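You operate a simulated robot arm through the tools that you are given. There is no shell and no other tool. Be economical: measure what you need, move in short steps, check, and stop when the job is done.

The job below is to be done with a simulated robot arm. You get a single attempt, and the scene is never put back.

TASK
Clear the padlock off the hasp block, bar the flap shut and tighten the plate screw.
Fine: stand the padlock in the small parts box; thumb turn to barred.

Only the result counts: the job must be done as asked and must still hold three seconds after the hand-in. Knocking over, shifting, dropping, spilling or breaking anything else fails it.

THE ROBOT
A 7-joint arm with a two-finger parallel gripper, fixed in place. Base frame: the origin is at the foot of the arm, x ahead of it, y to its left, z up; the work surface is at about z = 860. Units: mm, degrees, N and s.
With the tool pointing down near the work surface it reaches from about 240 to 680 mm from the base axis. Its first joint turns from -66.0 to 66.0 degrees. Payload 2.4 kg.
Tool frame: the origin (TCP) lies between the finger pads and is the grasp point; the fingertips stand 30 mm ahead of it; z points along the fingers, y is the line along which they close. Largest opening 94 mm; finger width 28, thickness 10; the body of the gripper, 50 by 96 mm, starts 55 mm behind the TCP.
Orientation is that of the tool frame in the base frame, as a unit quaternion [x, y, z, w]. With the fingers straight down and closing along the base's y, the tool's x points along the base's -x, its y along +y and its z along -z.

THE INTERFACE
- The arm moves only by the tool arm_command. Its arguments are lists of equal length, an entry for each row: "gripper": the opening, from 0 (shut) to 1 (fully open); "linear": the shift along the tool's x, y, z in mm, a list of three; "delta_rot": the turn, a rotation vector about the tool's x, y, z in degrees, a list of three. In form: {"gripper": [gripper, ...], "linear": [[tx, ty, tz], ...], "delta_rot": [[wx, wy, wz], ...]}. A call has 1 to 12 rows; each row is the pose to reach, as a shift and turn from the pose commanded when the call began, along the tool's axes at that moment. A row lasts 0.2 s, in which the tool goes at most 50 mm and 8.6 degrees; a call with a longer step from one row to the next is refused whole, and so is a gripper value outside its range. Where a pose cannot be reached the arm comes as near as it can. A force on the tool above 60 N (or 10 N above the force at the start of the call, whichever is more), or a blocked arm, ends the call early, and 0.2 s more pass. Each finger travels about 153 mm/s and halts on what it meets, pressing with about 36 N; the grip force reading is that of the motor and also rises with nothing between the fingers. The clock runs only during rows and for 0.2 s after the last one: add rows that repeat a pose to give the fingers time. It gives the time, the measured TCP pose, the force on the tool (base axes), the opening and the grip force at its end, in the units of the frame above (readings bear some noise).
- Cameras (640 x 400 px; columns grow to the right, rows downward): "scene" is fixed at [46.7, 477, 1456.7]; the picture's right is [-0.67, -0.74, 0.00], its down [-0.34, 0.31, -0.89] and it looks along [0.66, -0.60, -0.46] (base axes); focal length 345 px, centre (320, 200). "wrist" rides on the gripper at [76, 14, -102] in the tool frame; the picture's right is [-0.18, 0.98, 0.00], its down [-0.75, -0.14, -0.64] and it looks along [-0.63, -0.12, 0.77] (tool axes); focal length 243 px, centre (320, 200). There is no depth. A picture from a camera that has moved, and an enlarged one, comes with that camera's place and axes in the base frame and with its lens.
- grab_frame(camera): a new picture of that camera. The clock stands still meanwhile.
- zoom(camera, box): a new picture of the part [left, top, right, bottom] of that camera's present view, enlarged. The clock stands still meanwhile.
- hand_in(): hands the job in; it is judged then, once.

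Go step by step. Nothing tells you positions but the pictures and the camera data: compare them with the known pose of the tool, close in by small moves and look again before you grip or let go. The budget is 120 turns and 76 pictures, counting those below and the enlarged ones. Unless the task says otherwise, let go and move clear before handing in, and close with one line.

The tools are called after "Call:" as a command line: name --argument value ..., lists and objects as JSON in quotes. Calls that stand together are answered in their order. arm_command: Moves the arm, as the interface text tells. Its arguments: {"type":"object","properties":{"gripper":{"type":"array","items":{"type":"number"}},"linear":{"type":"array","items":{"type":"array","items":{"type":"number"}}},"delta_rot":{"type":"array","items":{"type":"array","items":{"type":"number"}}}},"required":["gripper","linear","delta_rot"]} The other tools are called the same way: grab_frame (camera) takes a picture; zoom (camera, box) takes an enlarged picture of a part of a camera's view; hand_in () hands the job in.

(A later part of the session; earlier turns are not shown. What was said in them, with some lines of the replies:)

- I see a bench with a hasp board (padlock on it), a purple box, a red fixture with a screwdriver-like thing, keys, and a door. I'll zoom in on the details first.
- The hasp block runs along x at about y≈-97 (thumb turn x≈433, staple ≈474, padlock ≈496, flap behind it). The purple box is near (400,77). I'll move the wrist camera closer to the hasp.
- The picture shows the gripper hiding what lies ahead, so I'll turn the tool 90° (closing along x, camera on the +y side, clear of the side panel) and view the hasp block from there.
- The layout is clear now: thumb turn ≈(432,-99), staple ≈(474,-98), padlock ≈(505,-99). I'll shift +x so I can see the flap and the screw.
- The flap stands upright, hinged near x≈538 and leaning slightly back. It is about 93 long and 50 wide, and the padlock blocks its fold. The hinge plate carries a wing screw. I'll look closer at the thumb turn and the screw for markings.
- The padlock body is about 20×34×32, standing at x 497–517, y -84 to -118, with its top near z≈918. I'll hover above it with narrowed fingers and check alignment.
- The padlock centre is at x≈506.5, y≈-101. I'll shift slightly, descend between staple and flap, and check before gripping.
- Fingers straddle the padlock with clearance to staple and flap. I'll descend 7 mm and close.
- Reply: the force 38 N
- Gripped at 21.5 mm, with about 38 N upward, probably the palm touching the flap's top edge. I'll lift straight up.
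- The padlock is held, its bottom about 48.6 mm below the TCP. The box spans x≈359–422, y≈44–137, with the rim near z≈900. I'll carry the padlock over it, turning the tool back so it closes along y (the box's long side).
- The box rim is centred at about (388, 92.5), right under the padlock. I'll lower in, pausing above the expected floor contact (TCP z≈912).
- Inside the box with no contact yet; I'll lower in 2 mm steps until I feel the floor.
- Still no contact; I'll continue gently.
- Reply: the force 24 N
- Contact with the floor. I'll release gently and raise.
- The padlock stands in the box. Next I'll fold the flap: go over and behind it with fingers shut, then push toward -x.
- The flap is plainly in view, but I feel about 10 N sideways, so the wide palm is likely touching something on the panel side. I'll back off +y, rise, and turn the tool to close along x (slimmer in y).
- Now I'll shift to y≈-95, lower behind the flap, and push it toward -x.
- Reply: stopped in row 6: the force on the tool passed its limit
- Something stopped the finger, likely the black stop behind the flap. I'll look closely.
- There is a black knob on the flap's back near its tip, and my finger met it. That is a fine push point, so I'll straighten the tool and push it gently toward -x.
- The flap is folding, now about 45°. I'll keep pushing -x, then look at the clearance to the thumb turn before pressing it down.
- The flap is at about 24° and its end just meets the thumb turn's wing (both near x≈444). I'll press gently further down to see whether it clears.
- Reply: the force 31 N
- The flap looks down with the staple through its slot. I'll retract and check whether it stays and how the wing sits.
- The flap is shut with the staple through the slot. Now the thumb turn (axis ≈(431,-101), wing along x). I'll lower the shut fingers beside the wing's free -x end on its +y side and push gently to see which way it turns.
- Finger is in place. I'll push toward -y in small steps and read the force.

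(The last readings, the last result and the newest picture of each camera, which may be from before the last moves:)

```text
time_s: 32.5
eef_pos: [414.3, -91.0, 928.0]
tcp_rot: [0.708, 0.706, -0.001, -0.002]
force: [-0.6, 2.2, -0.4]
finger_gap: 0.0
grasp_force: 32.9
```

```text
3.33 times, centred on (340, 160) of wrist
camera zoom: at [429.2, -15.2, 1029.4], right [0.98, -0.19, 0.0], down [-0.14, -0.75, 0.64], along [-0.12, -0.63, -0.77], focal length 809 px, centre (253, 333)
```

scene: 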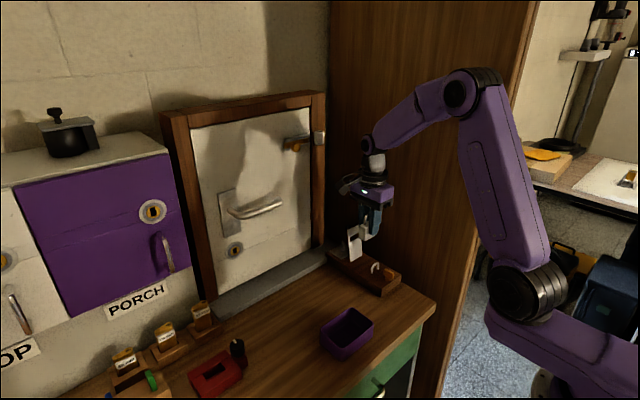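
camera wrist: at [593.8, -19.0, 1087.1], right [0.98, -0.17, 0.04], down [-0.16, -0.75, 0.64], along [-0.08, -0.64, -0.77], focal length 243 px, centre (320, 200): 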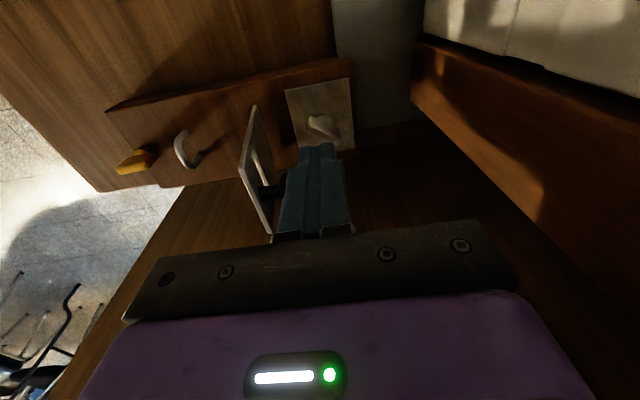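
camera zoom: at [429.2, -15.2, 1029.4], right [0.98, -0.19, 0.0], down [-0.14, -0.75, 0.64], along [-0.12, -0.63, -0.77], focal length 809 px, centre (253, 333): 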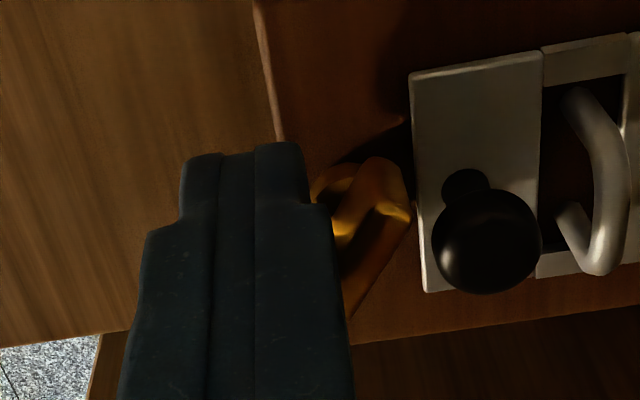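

The wing turns counterclockwise easily (≈50° now). I'll follow through toward crosswise, feeling for a stop.

Call:
arm_command --gripper '[0, 0, 0, 0, 0, 0]' --linear '[[-4, 0, 0], [-8, 0, 0], [-12, 0, 0], [-12, 1, 0], [-12, 2, 0], [-12, 3, 0]]' --delta_rot '[[0, 0, 0], [0, 0, 0], [0, 0, 0], [0, 0, 0], [0, 0, 0], [0, 0, 0]]'

Call:
zoom --camera "wrist" --box '[260, 100, 420, 220]'

```text
time_s: 33.9
eef_pos: [417.6, -102.9, 928.1]
tcp_rot: [0.708, 0.706, 0.0, -0.001]
force: [-2.3, -2.8, -0.6]
finger_gap: 0.2
grasp_force: 32.0
```

```text
3.33 times, centred on (340, 160) of wrist
camera zoom: at [432.0, -26.6, 1029.5], right [0.98, -0.19, 0.0], down [-0.14, -0.75, 0.64], along [-0.12, -0.63, -0.77], focal length 809 px, centre (253, 333)
```

zoom: 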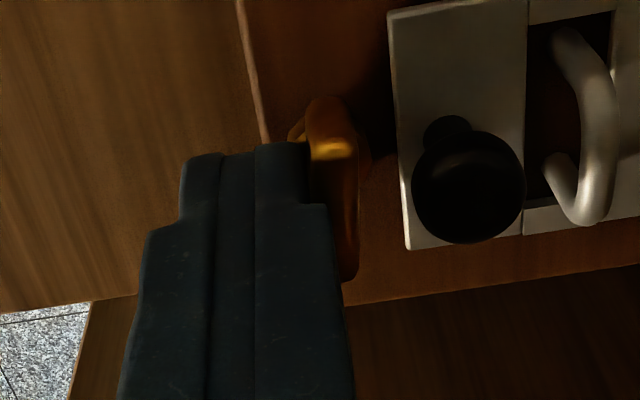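

The wing is about crosswise now. I'll press a little further to find whether there is a stop.

Call:
arm_command --gripper '[0, 0, 0, 0]' --linear '[[0, 1, 0], [0, 2, 0], [0, 3, 0], [0, 4, 0]]' --delta_rot '[[0, 0, 0], [0, 0, 0], [0, 0, 0], [0, 0, 0]]'

Call:
zoom --camera "wrist" --box '[260, 100, 420, 220]'

```text
time_s: 34.9
eef_pos: [419.3, -103.2, 927.4]
tcp_rot: [0.708, 0.706, -0.002, -0.004]
force: [-22.7, -4.6, 15.9]
finger_gap: 0.0
grasp_force: 32.9
```

```text
3.33 times, centred on (340, 160) of wrist
camera zoom: at [434.2, -26.7, 1029.4], right [0.98, -0.19, -0.01], down [-0.14, -0.75, 0.64], along [-0.13, -0.63, -0.77], focal length 809 px, centre (253, 333)
```

zoom: 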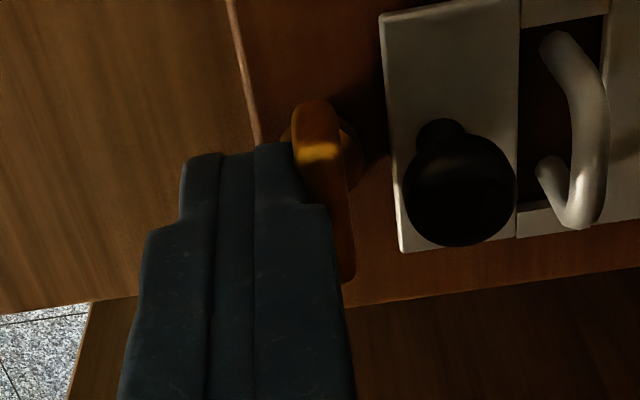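

The flat finger squares the wing but spans both sides of its axis, so that force isn't a true stop. I'll shift to -y to push only its far half and test for the stop.

Call:
arm_command --gripper '[0, 0, 0, 0, 0, 0]' --linear '[[0, -4, 0], [-14, -4, 0], [-14, -2, 0], [-14, -1, 0], [-14, 0, 0], [-14, 1, 0]]' --delta_rot '[[0, 0, 0], [0, 0, 0], [0, 0, 0], [0, 0, 0], [0, 0, 0], [0, 0, 0]]'

Call:
zoom --camera "wrist" --box '[260, 80, 420, 200]'

```text
time_s: 36.3
eef_pos: [419.0, -117.0, 926.7]
tcp_rot: [0.708, 0.706, -0.002, -0.005]
force: [-25.1, 2.6, 4.4]
finger_gap: 0.0
grasp_force: 34.0
```

```text
3.33 times, centred on (340, 140) of wrist
camera zoom: at [434.8, -40.2, 1029.0], right [0.98, -0.19, -0.01], down [-0.14, -0.76, 0.64], along [-0.13, -0.63, -0.77], focal length 809 px, centre (253, 400)
```

zoom: 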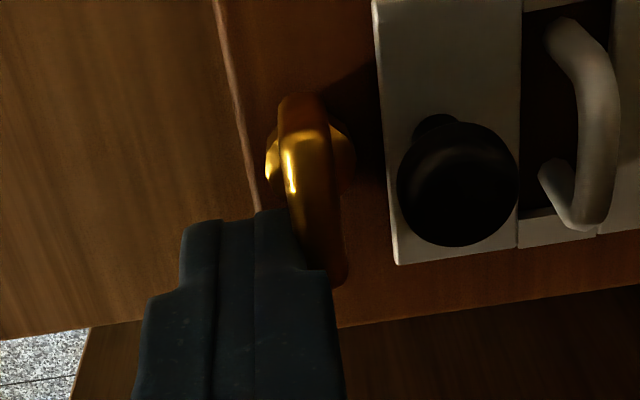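

The thumb turn sits at a hard stop, crosswise at 90°, so it is barred. Next I'll rise and view the plate's wing screw at about (590,-101).

Call:
arm_command --gripper '[0, 0, 0, 0, 0.35, 0.35, 0.35, 0.35]' --linear '[[0, -5, 0], [0, -5, -40], [15, 0, -85], [32, 30, -95], [32, 65, -95], [32, 100, -95], [32, 130, -95], [32, 150, -95]]' --delta_rot '[[0, 0, 0], [0, 0, 0], [0, 0, 0], [0, 0, 0], [0, 0, 0], [0, 0, 0], [0, 0, 0], [0, 0, 0]]'

Call:
zoom --camera "wrist" --box '[240, 60, 400, 180]'

Call:
zoom --camera "scene" --box '[324, 230, 404, 290]'

```text
time_s: 38.1
eef_pos: [573.0, -86.0, 1021.6]
tcp_rot: [0.708, 0.706, -0.002, -0.002]
force: [-0.3, -0.8, 0.3]
finger_gap: 32.9
grasp_force: 0.1
```

```text
3.33 times, centred on (320, 120) of wrist
camera zoom: at [587.7, -8.8, 1124.5], right [0.98, -0.19, 0.0], down [-0.14, -0.75, 0.64], along [-0.12, -0.63, -0.77], focal length 809 px, centre (320, 467)
```

zoom: 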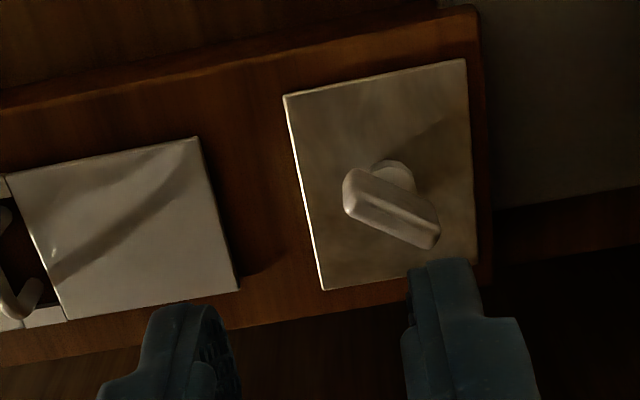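

```text
6.67 times, centred on (364, 260) of scene
camera zoom: at [46.7, 477.0, 1456.7], right [-0.67, -0.74, 0.0], down [-0.34, 0.31, -0.89], along [0.66, -0.6, -0.46], focal length 2298 px, centre (27, -200)
```

zoom: 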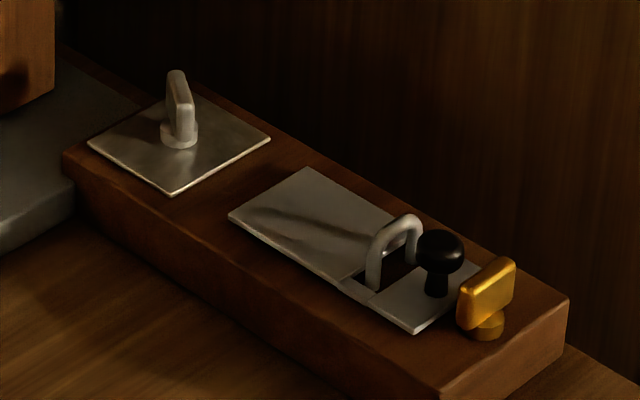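

The screw is a wing on a disc at about (590,-100), lying NW–SE at about -41° with its top at z≈913. Closing the fingers along x will itself swing it clockwise toward y. I'll position above it first.

Call:
arm_command --gripper '[0.45, 0.45, 0.45, 0.45]' --linear '[[-7, 8, 20], [-14, 17, 40], [-14, 17, 55], [-14, 17, 66]]' --delta_rot '[[0, 0, 0], [0, 0, 0], [0, 0, 0], [0, 0, 0]]'

Call:
zoom --camera "wrist" --box '[220, 70, 420, 220]'

Call:
zoom --camera "scene" --box '[304, 190, 384, 270]'

```text
time_s: 39.1
eef_pos: [588.5, -99.9, 956.4]
tcp_rot: [0.708, 0.706, 0.0, -0.001]
force: [-0.2, 0.0, -0.3]
finger_gap: 42.6
grasp_force: 0.0
```

```text
2.67 times, centred on (320, 145) of wrist
camera zoom: at [604.0, -23.0, 1057.7], right [0.98, -0.19, 0.0], down [-0.14, -0.75, 0.64], along [-0.12, -0.63, -0.77], focal length 647 px, centre (320, 347)
```

zoom: 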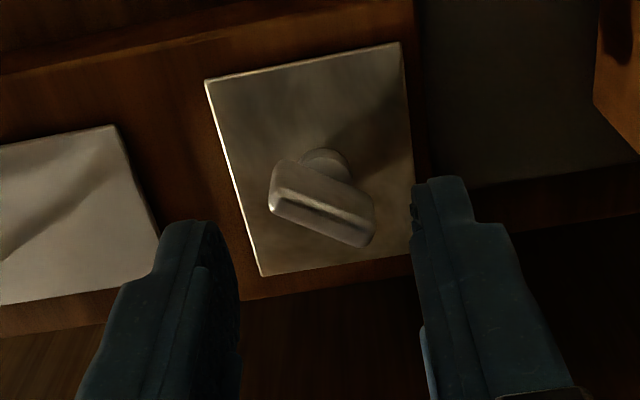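

```text
5.00 times, centred on (344, 230) of scene
camera zoom: at [46.7, 477.0, 1456.7], right [-0.67, -0.74, 0.0], down [-0.34, 0.31, -0.89], along [0.66, -0.6, -0.46], focal length 1723 px, centre (200, 50)
```

zoom: 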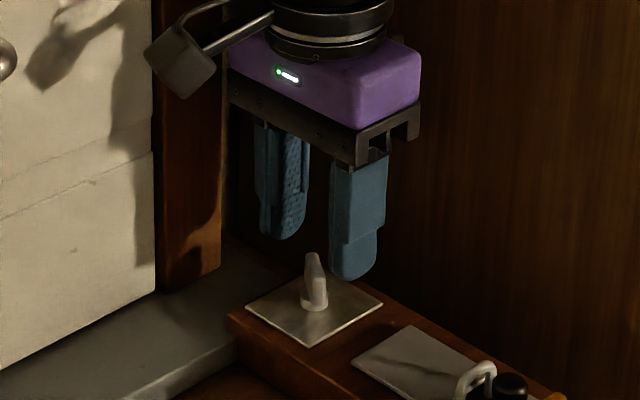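

Fingers straddle the wing properly. I'll lower to tips just above the disc and close slowly.

Call:
arm_command --gripper '[0.45, 0.45, 0.45, 0.38, 0.3, 0.22, 0.15, 0.08, 0.05, 0.05]' --linear '[[0, 1, 10], [0, 1, 20], [0, 1, 27], [0, 1, 27], [0, 1, 27], [0, 1, 27], [0, 1, 27], [0, 1, 27], [0, 1, 27], [0, 1, 27]]' --delta_rot '[[0, 0, 0], [0, 0, 0], [0, 0, 0], [0, 0, 0], [0, 0, 0], [0, 0, 0], [0, 0, 0], [0, 0, 0], [0, 0, 0], [0, 0, 0]]'

Call:
zoom --camera "wrist" --box '[220, 70, 420, 220]'

```text
time_s: 41.3
eef_pos: [589.6, -99.4, 930.5]
tcp_rot: [0.709, 0.706, -0.001, 0.0]
force: [-8.1, 4.6, 16.4]
finger_gap: 7.9
grasp_force: 41.7
```

```text
2.67 times, centred on (320, 145) of wrist
camera zoom: at [604.5, -22.5, 1031.6], right [0.98, -0.19, 0.0], down [-0.14, -0.75, 0.64], along [-0.12, -0.63, -0.77], focal length 647 px, centre (320, 347)
```

zoom: 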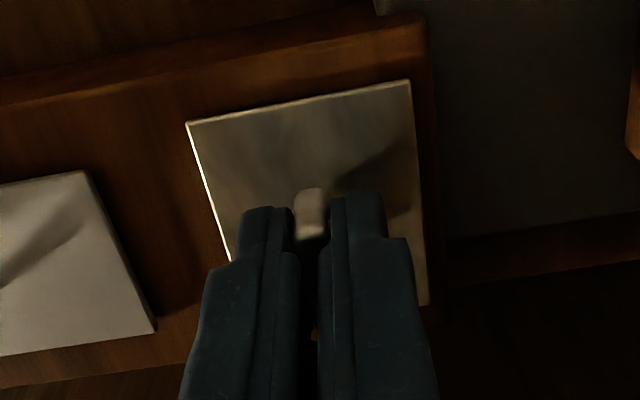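

The wing has swung to lie along y and is gripped (7.9 mm). Now I'll rotate clockwise (tool +z) in steps.

Call:
arm_command --gripper '[0.05, 0.05, 0.05, 0.05, 0.05, 0.05]' --linear '[[0, 0, 0], [0, 0, 0], [0, 0, 0], [0, 0, 0], [0, 0, 0], [0, 0, 0]]' --delta_rot '[[0, 0, 5], [0, 0, 10], [0, 0, 15], [0, 0, 20], [0, 0, 25], [0, 0, 27]]'

Call:
zoom --camera "wrist" --box '[220, 70, 420, 220]'

```text
time_s: 42.7
eef_pos: [591.1, -98.4, 928.9]
tcp_rot: [0.854, 0.52, -0.001, -0.001]
force: [-7.9, 6.0, 20.7]
finger_gap: 8.0
grasp_force: 42.1
```

```text
2.67 times, centred on (320, 145) of wrist
camera zoom: at [637.9, -37.5, 1031.6], right [0.79, -0.61, 0.0], down [-0.47, -0.61, 0.64], along [-0.4, -0.51, -0.77], focal length 647 px, centre (320, 347)
```

zoom: 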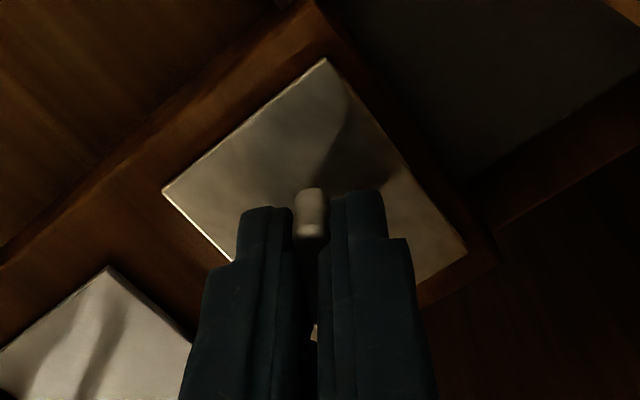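

It followed 27° with no stop yet (total ≈76°). I'll continue carefully.

Call:
arm_command --gripper '[0.05, 0.05, 0.05, 0.05]' --linear '[[0, 0, 0], [0, 0, 0], [0, 0, 0], [0, 0, 0]]' --delta_rot '[[0, 0, 4], [0, 0, 8], [0, 0, 12], [0, 0, 15]]'

Call:
zoom --camera "wrist" --box '[220, 70, 420, 220]'

```text
time_s: 43.4
eef_pos: [590.2, -99.3, 930.2]
tcp_rot: [0.882, 0.472, -0.001, 0.006]
force: [-39.0, 0.2, 13.5]
finger_gap: 7.9
grasp_force: 42.3
stopped in row 3: the force on the tool passed its limit (the readings are from after the stop); the commanded pose is now the measured one
```

```text
2.67 times, centred on (320, 145) of wrist
camera zoom: at [643.7, -42.1, 1031.3], right [0.72, -0.7, 0.01], down [-0.54, -0.54, 0.65], along [-0.45, -0.47, -0.76], focal length 647 px, centre (320, 347)
```

zoom: 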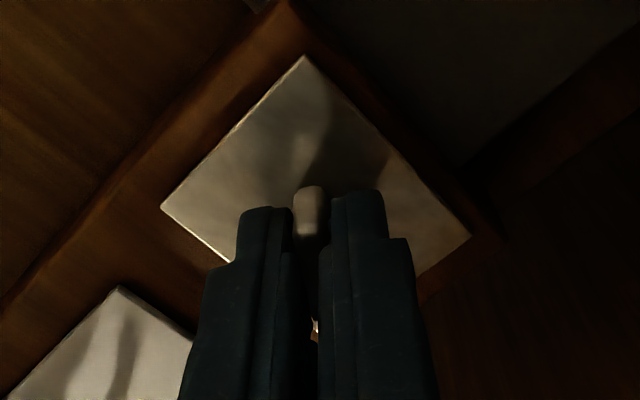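

A push from +x suggests the camera housing met the door frame, so I can't turn further this way. I'll release, rise, turn the tool back and look at where the wing rests.

Call:
arm_command --gripper '[0.05, 0.2, 0.3, 0.3, 0.3, 0.3, 0.3, 0.3, 0.3, 0.3]' --linear '[[0, 0, 0], [0, 0, 0], [0, 0, 0], [0, 0, -25], [0, 0, -50], [0, 0, -60], [0, 0, -60], [0, 0, -60], [0, 0, -60], [0, 0, -60]]' --delta_rot '[[0, 0, -1.5], [0, 0, -1.5], [0, 0, -1.5], [0, 0, -2], [0, 0, -2], [0, 0, -10], [0, 0, -18], [0, 0, -26], [0, 0, -33], [0, 0, -33.7]]'

Call:
zoom --camera "wrist" --box '[220, 60, 420, 210]'

Call:
grab_frame --camera "scene"

```text
time_s: 45.6
eef_pos: [592.0, -97.8, 988.4]
tcp_rot: [0.708, 0.706, -0.004, 0.006]
force: [-0.3, -0.1, -0.1]
finger_gap: 28.4
grasp_force: 0.0
```

```text
2.67 times, centred on (320, 135) of wrist
camera zoom: at [605.8, -19.9, 1089.5], right [0.98, -0.19, 0.01], down [-0.15, -0.74, 0.65], along [-0.12, -0.64, -0.76], focal length 647 px, centre (320, 373)
```

zoom: 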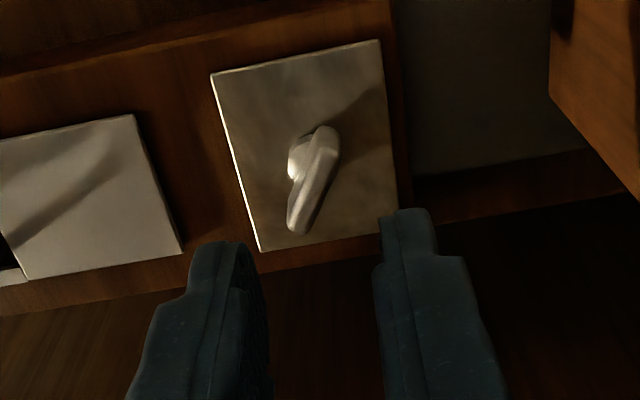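

```text
21 pictures are left
```

scene: 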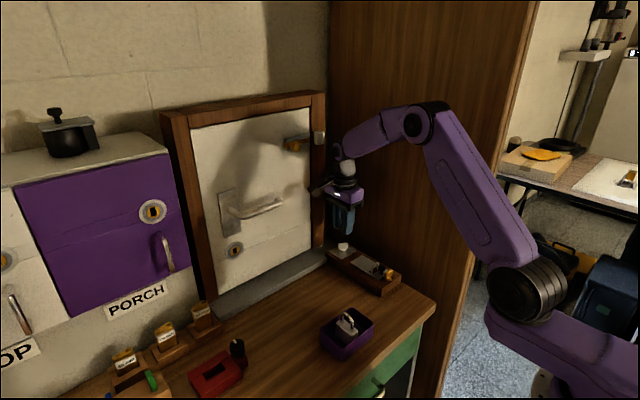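

The wing now lies at about 64° (NE–SW), so it has turned about 75° clockwise with no clear stop seen yet. I'll push its NE end further clockwise with shut fingers from the northwest side.

Call:
arm_command --gripper '[0, 0, 0, 0, 0, 0]' --linear '[[14, -8, 0], [28, -17, 0], [28, -17, 20], [28, -17, 40], [28, -17, 60], [28, -17, 60]]' --delta_rot '[[0.2, 0.8, 0], [0.2, 0.8, 0], [0.2, 0.8, 0], [0.2, 0.8, 0], [0.2, 0.8, 0], [0.2, 0.8, 0]]'

Call:
zoom --camera "wrist" --box '[240, 90, 420, 225]'

```text
time_s: 47.0
eef_pos: [575.1, -71.4, 929.1]
tcp_rot: [0.709, 0.705, 0.0, 0.0]
force: [-0.8, 1.5, 0.0]
finger_gap: 0.0
grasp_force: 32.9
```

```text
2.96 times, centred on (330, 158) of wrist
camera zoom: at [589.8, 5.3, 1030.0], right [0.98, -0.19, 0.0], down [-0.15, -0.75, 0.64], along [-0.12, -0.63, -0.77], focal length 719 px, centre (290, 326)
```

zoom: 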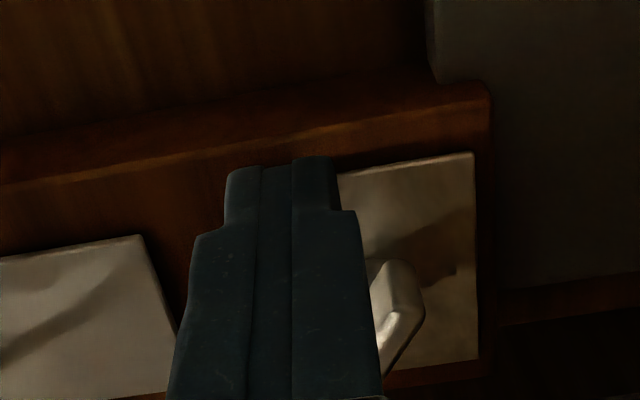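

The finger is beside the wing's NE half; I'll push along the clockwise arc in small steps.

Call:
arm_command --gripper '[0, 0, 0, 0, 0, 0]' --linear '[[-2, 3.5, 0], [-2.6, 6.4, 0], [-3.2, 8.2, 0], [-3.7, 10, 0], [-4.5, 11.3, 0], [-5.4, 12.6, 0]]' --delta_rot '[[0, 0, 0], [0, 0, 0], [0, 0, 0], [0, 0, 0], [0, 0, 0], [0, 0, 0]]'

Call:
zoom --camera "wrist" --box '[240, 90, 420, 225]'

```text
time_s: 48.4
eef_pos: [587.3, -75.8, 928.2]
tcp_rot: [0.709, 0.705, 0.001, 0.0]
force: [-1.5, 2.1, -2.2]
finger_gap: 0.0
grasp_force: 33.2
```

```text
2.96 times, centred on (330, 158) of wrist
camera zoom: at [602.2, 0.3, 1030.1], right [0.98, -0.19, 0.0], down [-0.15, -0.75, 0.64], along [-0.12, -0.63, -0.77], focal length 719 px, centre (290, 326)
```

zoom: 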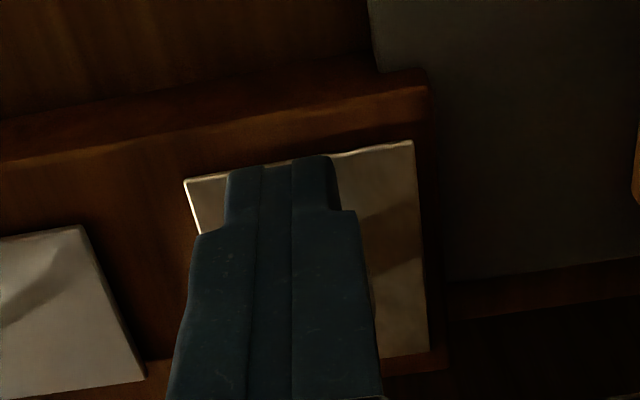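

It keeps turning easily. I'll carry on, shifting east and pushing -y on the wing's east half only so that a real stop can be felt.

Call:
arm_command --gripper '[0, 0, 0, 0, 0, 0, 0]' --linear '[[-1, 3, 0], [-2, 6, 0], [-3, 9, 0], [-4, 11, 0], [-5, 12, 0], [-6, 12, 0], [-7, 12, 0]]' --delta_rot '[[0, 0, 0], [0, 0, 0], [0, 0, 0], [0, 0, 0], [0, 0, 0], [0, 0, 0], [0, 0, 0]]'

Call:
zoom --camera "wrist" --box '[240, 90, 420, 225]'

```text
time_s: 50.0
eef_pos: [599.0, -79.5, 928.5]
tcp_rot: [0.709, 0.706, 0.0, -0.001]
force: [-8.8, 24.1, 4.4]
finger_gap: 0.1
grasp_force: 33.0
```

```text
2.96 times, centred on (330, 158) of wrist
camera zoom: at [613.7, -2.9, 1030.4], right [0.98, -0.19, 0.0], down [-0.14, -0.76, 0.64], along [-0.12, -0.63, -0.77], focal length 719 px, centre (290, 326)
```

zoom: 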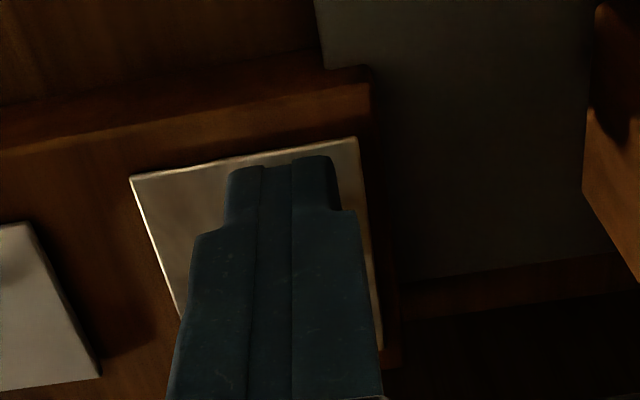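

A firm 24 N resistance, which looks like the stop. I'll press slightly harder to confirm, then lift and look.

Call:
arm_command --gripper '[0, 0, 0, 0]' --linear '[[-1, 0, 0], [-2, 0, 0], [-3, 0, 0], [-3, 0, 0]]' --delta_rot '[[0, 0, 0], [0, 0, 0], [0, 0, 0], [0, 0, 0]]'

Call:
arm_command --gripper '[0, 0, 0, 0, 0.3, 0.3]' --linear '[[6, 0, 0], [10, 0, 0], [10, 0, -30], [0, -5, -60], [-15, -10, -70], [-15, -10, -70]]' --delta_rot '[[0, 0, 0], [0, 0, 0], [0, 0, 0], [0, 0, 0], [0, 0, 0], [0, 0, 0]]'

Call:
zoom --camera "wrist" --box '[220, 60, 420, 210]'

```text
time_s: 51.0
eef_pos: [600.7, -79.9, 927.9]
tcp_rot: [0.707, 0.707, 0.002, -0.003]
force: [-10.5, 30.3, 1.4]
finger_gap: 0.0
grasp_force: 33.6
```

```text
time_s: 52.4
eef_pos: [589.9, -102.7, 1000.0]
tcp_rot: [0.709, 0.705, 0.0, 0.0]
force: [-0.7, -0.3, 0.3]
finger_gap: 28.2
grasp_force: 0.0
```

```text
2.67 times, centred on (320, 135) of wrist
camera zoom: at [604.0, -25.6, 1100.3], right [0.98, -0.19, 0.0], down [-0.15, -0.75, 0.64], along [-0.12, -0.63, -0.77], focal length 647 px, centre (320, 373)
```

zoom: 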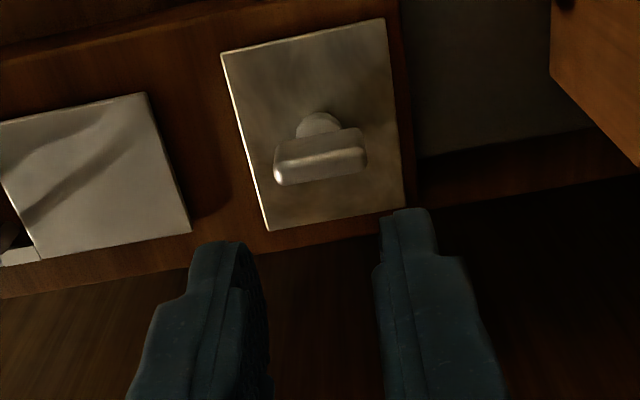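

The wing lies along x now, but my flat finger reached to its axis, so that "stop" isn't proven. I'll test again using only one opened finger on the wing's east tip.

Call:
arm_command --gripper '[0.39, 0.39, 0.39, 0.39, 0.39, 0.39, 0.39, 0.39]' --linear '[[15, -4, 0], [29, -8, 0], [29, -8, 36], [29, -8, 72], [25, -8, 72], [22, -8, 72], [19, -8, 72], [17, -8, 72]]' --delta_rot '[[0, 0, 0], [0, 0, 0], [0, 0, 0], [0, 0, 0], [0, 0, 0], [0, 0, 0], [0, 0, 0], [0, 0, 0]]'

Call:
zoom --camera "wrist" --box '[240, 90, 420, 225]'

```text
time_s: 54.2
eef_pos: [582.1, -82.5, 926.6]
tcp_rot: [0.709, 0.705, 0.0, -0.001]
force: [-0.9, 11.3, 2.2]
finger_gap: 36.6
grasp_force: 0.1
```

```text
2.96 times, centred on (330, 158) of wrist
camera zoom: at [596.0, -5.5, 1028.0], right [0.98, -0.19, 0.0], down [-0.14, -0.75, 0.64], along [-0.12, -0.63, -0.77], focal length 719 px, centre (290, 326)
```

zoom: 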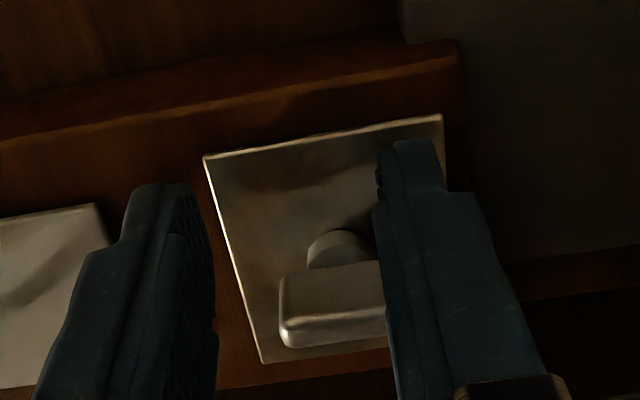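

At 11 N on the tip the wing hasn't moved past the aligned position. I'll push a bit more to confirm.

Call:
arm_command --gripper '[0.39, 0.39, 0.39, 0.39]' --linear '[[-1.5, 0, 0], [-3, 0, 0], [-4, 0, 0], [-4, 0, 0]]' --delta_rot '[[0, 0, 0], [0, 0, 0], [0, 0, 0], [0, 0, 0]]'

Call:
zoom --camera "wrist" --box '[240, 90, 420, 225]'

```text
time_s: 55.2
eef_pos: [582.6, -81.8, 927.0]
tcp_rot: [0.706, 0.708, 0.002, -0.002]
force: [-1.8, 29.5, 5.4]
finger_gap: 35.4
grasp_force: 0.1
```

```text
2.96 times, centred on (330, 158) of wrist
camera zoom: at [596.1, -5.7, 1028.1], right [0.98, -0.18, 0.0], down [-0.14, -0.76, 0.64], along [-0.12, -0.63, -0.77], focal length 719 px, centre (290, 326)
```

zoom: 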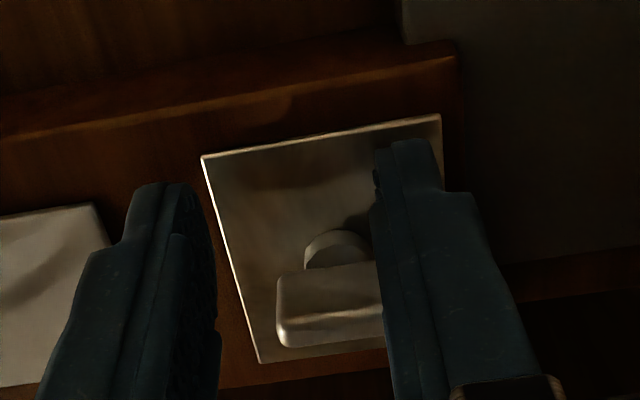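

Hard stop confirmed: the screw is tight, aligned with the plate. Now I'll verify the thumb turn the same way, pushing only its +y end toward -x.

Call:
arm_command --gripper '[0.39, 0.39, 0.39, 0, 0, 0, 0, 0, 0]' --linear '[[12, 0, 0], [16, 0, -30], [16, 0, -75], [16, -45, -75], [16, -90, -75], [16, -134, -75], [16, -134, -50], [16, -134, -20], [16, -134, -3]]' --delta_rot '[[0, 0, 0], [0, 0, 0], [0, 0, 0], [0, 0, 0], [0, 0, 0], [0, 0, 0], [0, 0, 0], [0, 0, 0], [0, 0, 0]]'

Call:
zoom --camera "wrist" --box '[220, 90, 400, 225]'

```text
time_s: 57.2
eef_pos: [447.2, -70.6, 929.7]
tcp_rot: [0.709, 0.705, 0.0, 0.0]
force: [0.3, 0.2, 0.2]
finger_gap: 0.2
grasp_force: 33.0
```

```text
2.96 times, centred on (310, 158) of wrist
camera zoom: at [461.4, 5.2, 1031.6], right [0.98, -0.19, 0.0], down [-0.15, -0.75, 0.64], along [-0.12, -0.63, -0.77], focal length 719 px, centre (350, 326)
```

zoom: 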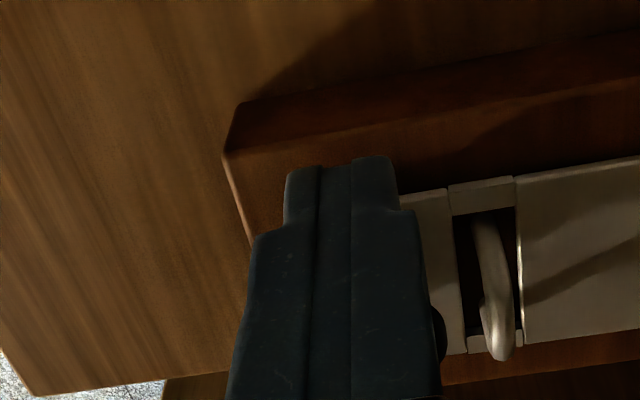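

I'll shift -5 in y to overlap the wing's end, then push -x gently.

Call:
arm_command --gripper '[0, 0, 0, 0, 0, 0]' --linear '[[-3, 0, 0], [-5.5, 0, 0], [-5.5, -2, 0], [-5.5, -3.5, 0], [-5.5, -5, 0], [-5.5, -6, 0]]' --delta_rot '[[0, 0, 0], [0, 0, 0], [0, 0, 0], [0, 0, 0], [0, 0, 0], [0, 0, 0]]'

```text
time_s: 58.6
eef_pos: [445.2, -78.5, 930.9]
tcp_rot: [0.709, 0.705, 0.003, 0.005]
force: [22.6, 0.0, -9.3]
finger_gap: 0.0
grasp_force: 32.6
```

It is blocked at 22 N on the end, so the thumb turn is truly at its stop. I'll withdraw and check the final state.

Call:
arm_command --gripper '[0, 0, 0, 0, 0, 0, 0]' --linear '[[0, 8, 0], [5, 8, -2], [5, 8, -40], [5, 8, -85], [40, 0, -120], [80, -20, -140], [110, -40, -160]]' --delta_rot '[[0, 0, 0], [0, 0, 0], [0, 0, 0], [0, 0, 0], [0, 0, 0], [0, 0, 0], [0, 0, 0]]'

Call:
zoom --camera "scene" --box '[324, 230, 404, 290]'

Call:
grab_frame --camera "scene"

Call:
grab_frame --camera "wrist"

```text
refused: row 5 steps farther than a row can; nothing moved
```

```text
6.67 times, centred on (364, 260) of scene
camera zoom: at [47.5, 476.9, 1456.7], right [-0.67, -0.74, 0.0], down [-0.34, 0.31, -0.89], along [0.66, -0.6, -0.46], focal length 2298 px, centre (27, -200)
```

zoom: 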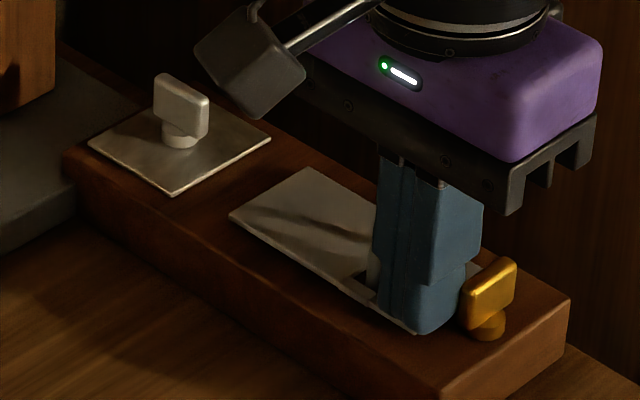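

```text
12 pictures are left
```

scene: 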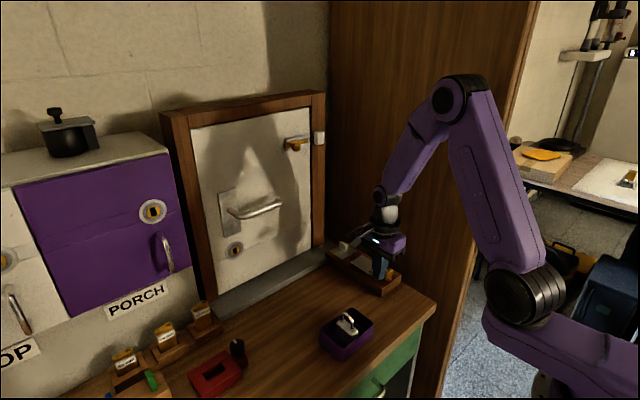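

```text
11 pictures are left
camera wrist: at [458.3, -0.4, 1031.5], right [0.98, -0.19, 0.01], down [-0.15, -0.75, 0.64], along [-0.11, -0.63, -0.77], focal length 243 px, centre (320, 200)
```

wrist: 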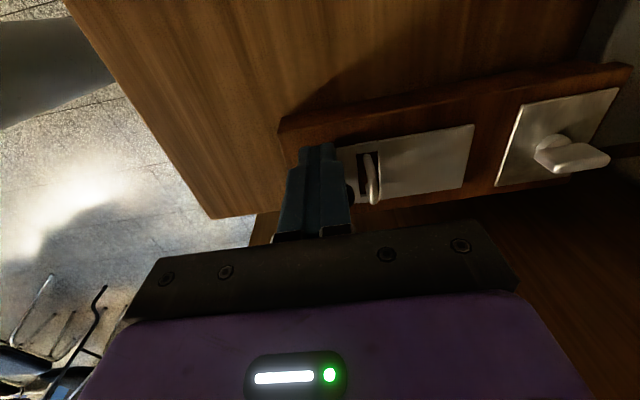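

The move was refused for an over-long step, so I'll retract in shorter ones.

Call:
arm_command --gripper '[0, 0, 0, 0, 0, 0, 0, 0]' --linear '[[3, 4, 0], [6, 4, -15], [8, 4, -50], [8, 4, -90], [30, -4, -120], [60, -20, -135], [85, -30, -150], [110, -40, -160]]' --delta_rot '[[0, 0, 0], [0, 0, 0], [0, 0, 0], [0, 0, 0], [0, 0, 0], [0, 0, 0], [0, 0, 0], [0, 0, 0]]'

Call:
zoom --camera "scene" --box '[324, 230, 404, 290]'

Call:
zoom --camera "scene" --box '[300, 295, 390, 365]'

```text
time_s: 60.4
eef_pos: [401.5, 33.1, 1087.8]
tcp_rot: [0.71, 0.705, 0.0, 0.0]
force: [-0.6, 1.0, -0.1]
finger_gap: 0.0
grasp_force: 33.0
```

```text
6.67 times, centred on (364, 260) of scene
camera zoom: at [46.7, 477.0, 1456.7], right [-0.67, -0.74, 0.0], down [-0.34, 0.31, -0.89], along [0.66, -0.6, -0.46], focal length 2298 px, centre (27, -200)
```

zoom: 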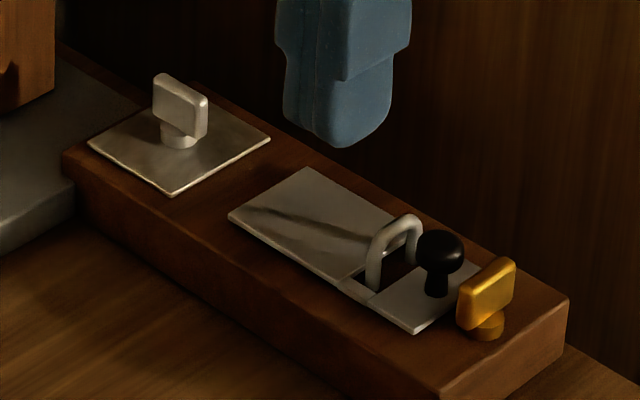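

```text
5.71 times, centred on (345, 330) of scene
camera zoom: at [46.7, 477.0, 1456.7], right [-0.67, -0.74, 0.0], down [-0.34, 0.31, -0.89], along [0.66, -0.6, -0.46], focal length 1969 px, centre (177, -543)
```

zoom: 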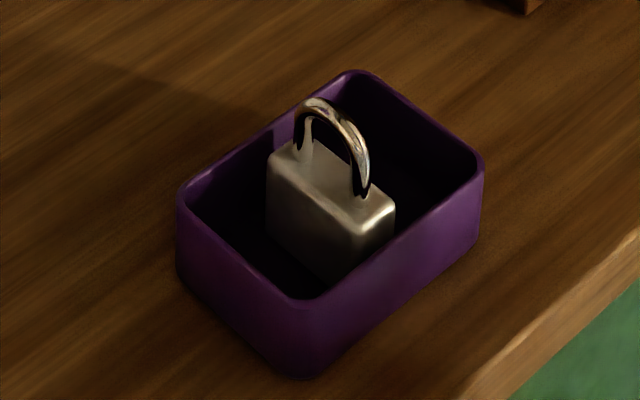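

Everything holds: the padlock stands in the box, the flap is shut over the staple, the thumb turn is at its crosswise stop, the screw is at its tight stop, and the arm is clear. I'm handing in.

Call:
hand_in

```text
The job is handed in.
```

The padlock is standing in the purple box, which I took to be the small parts box. The flap is shut over the staple, the thumb turn is crosswise against its stop (read as barred, since there are no markings), and the plate screw is turned clockwise to its stop.
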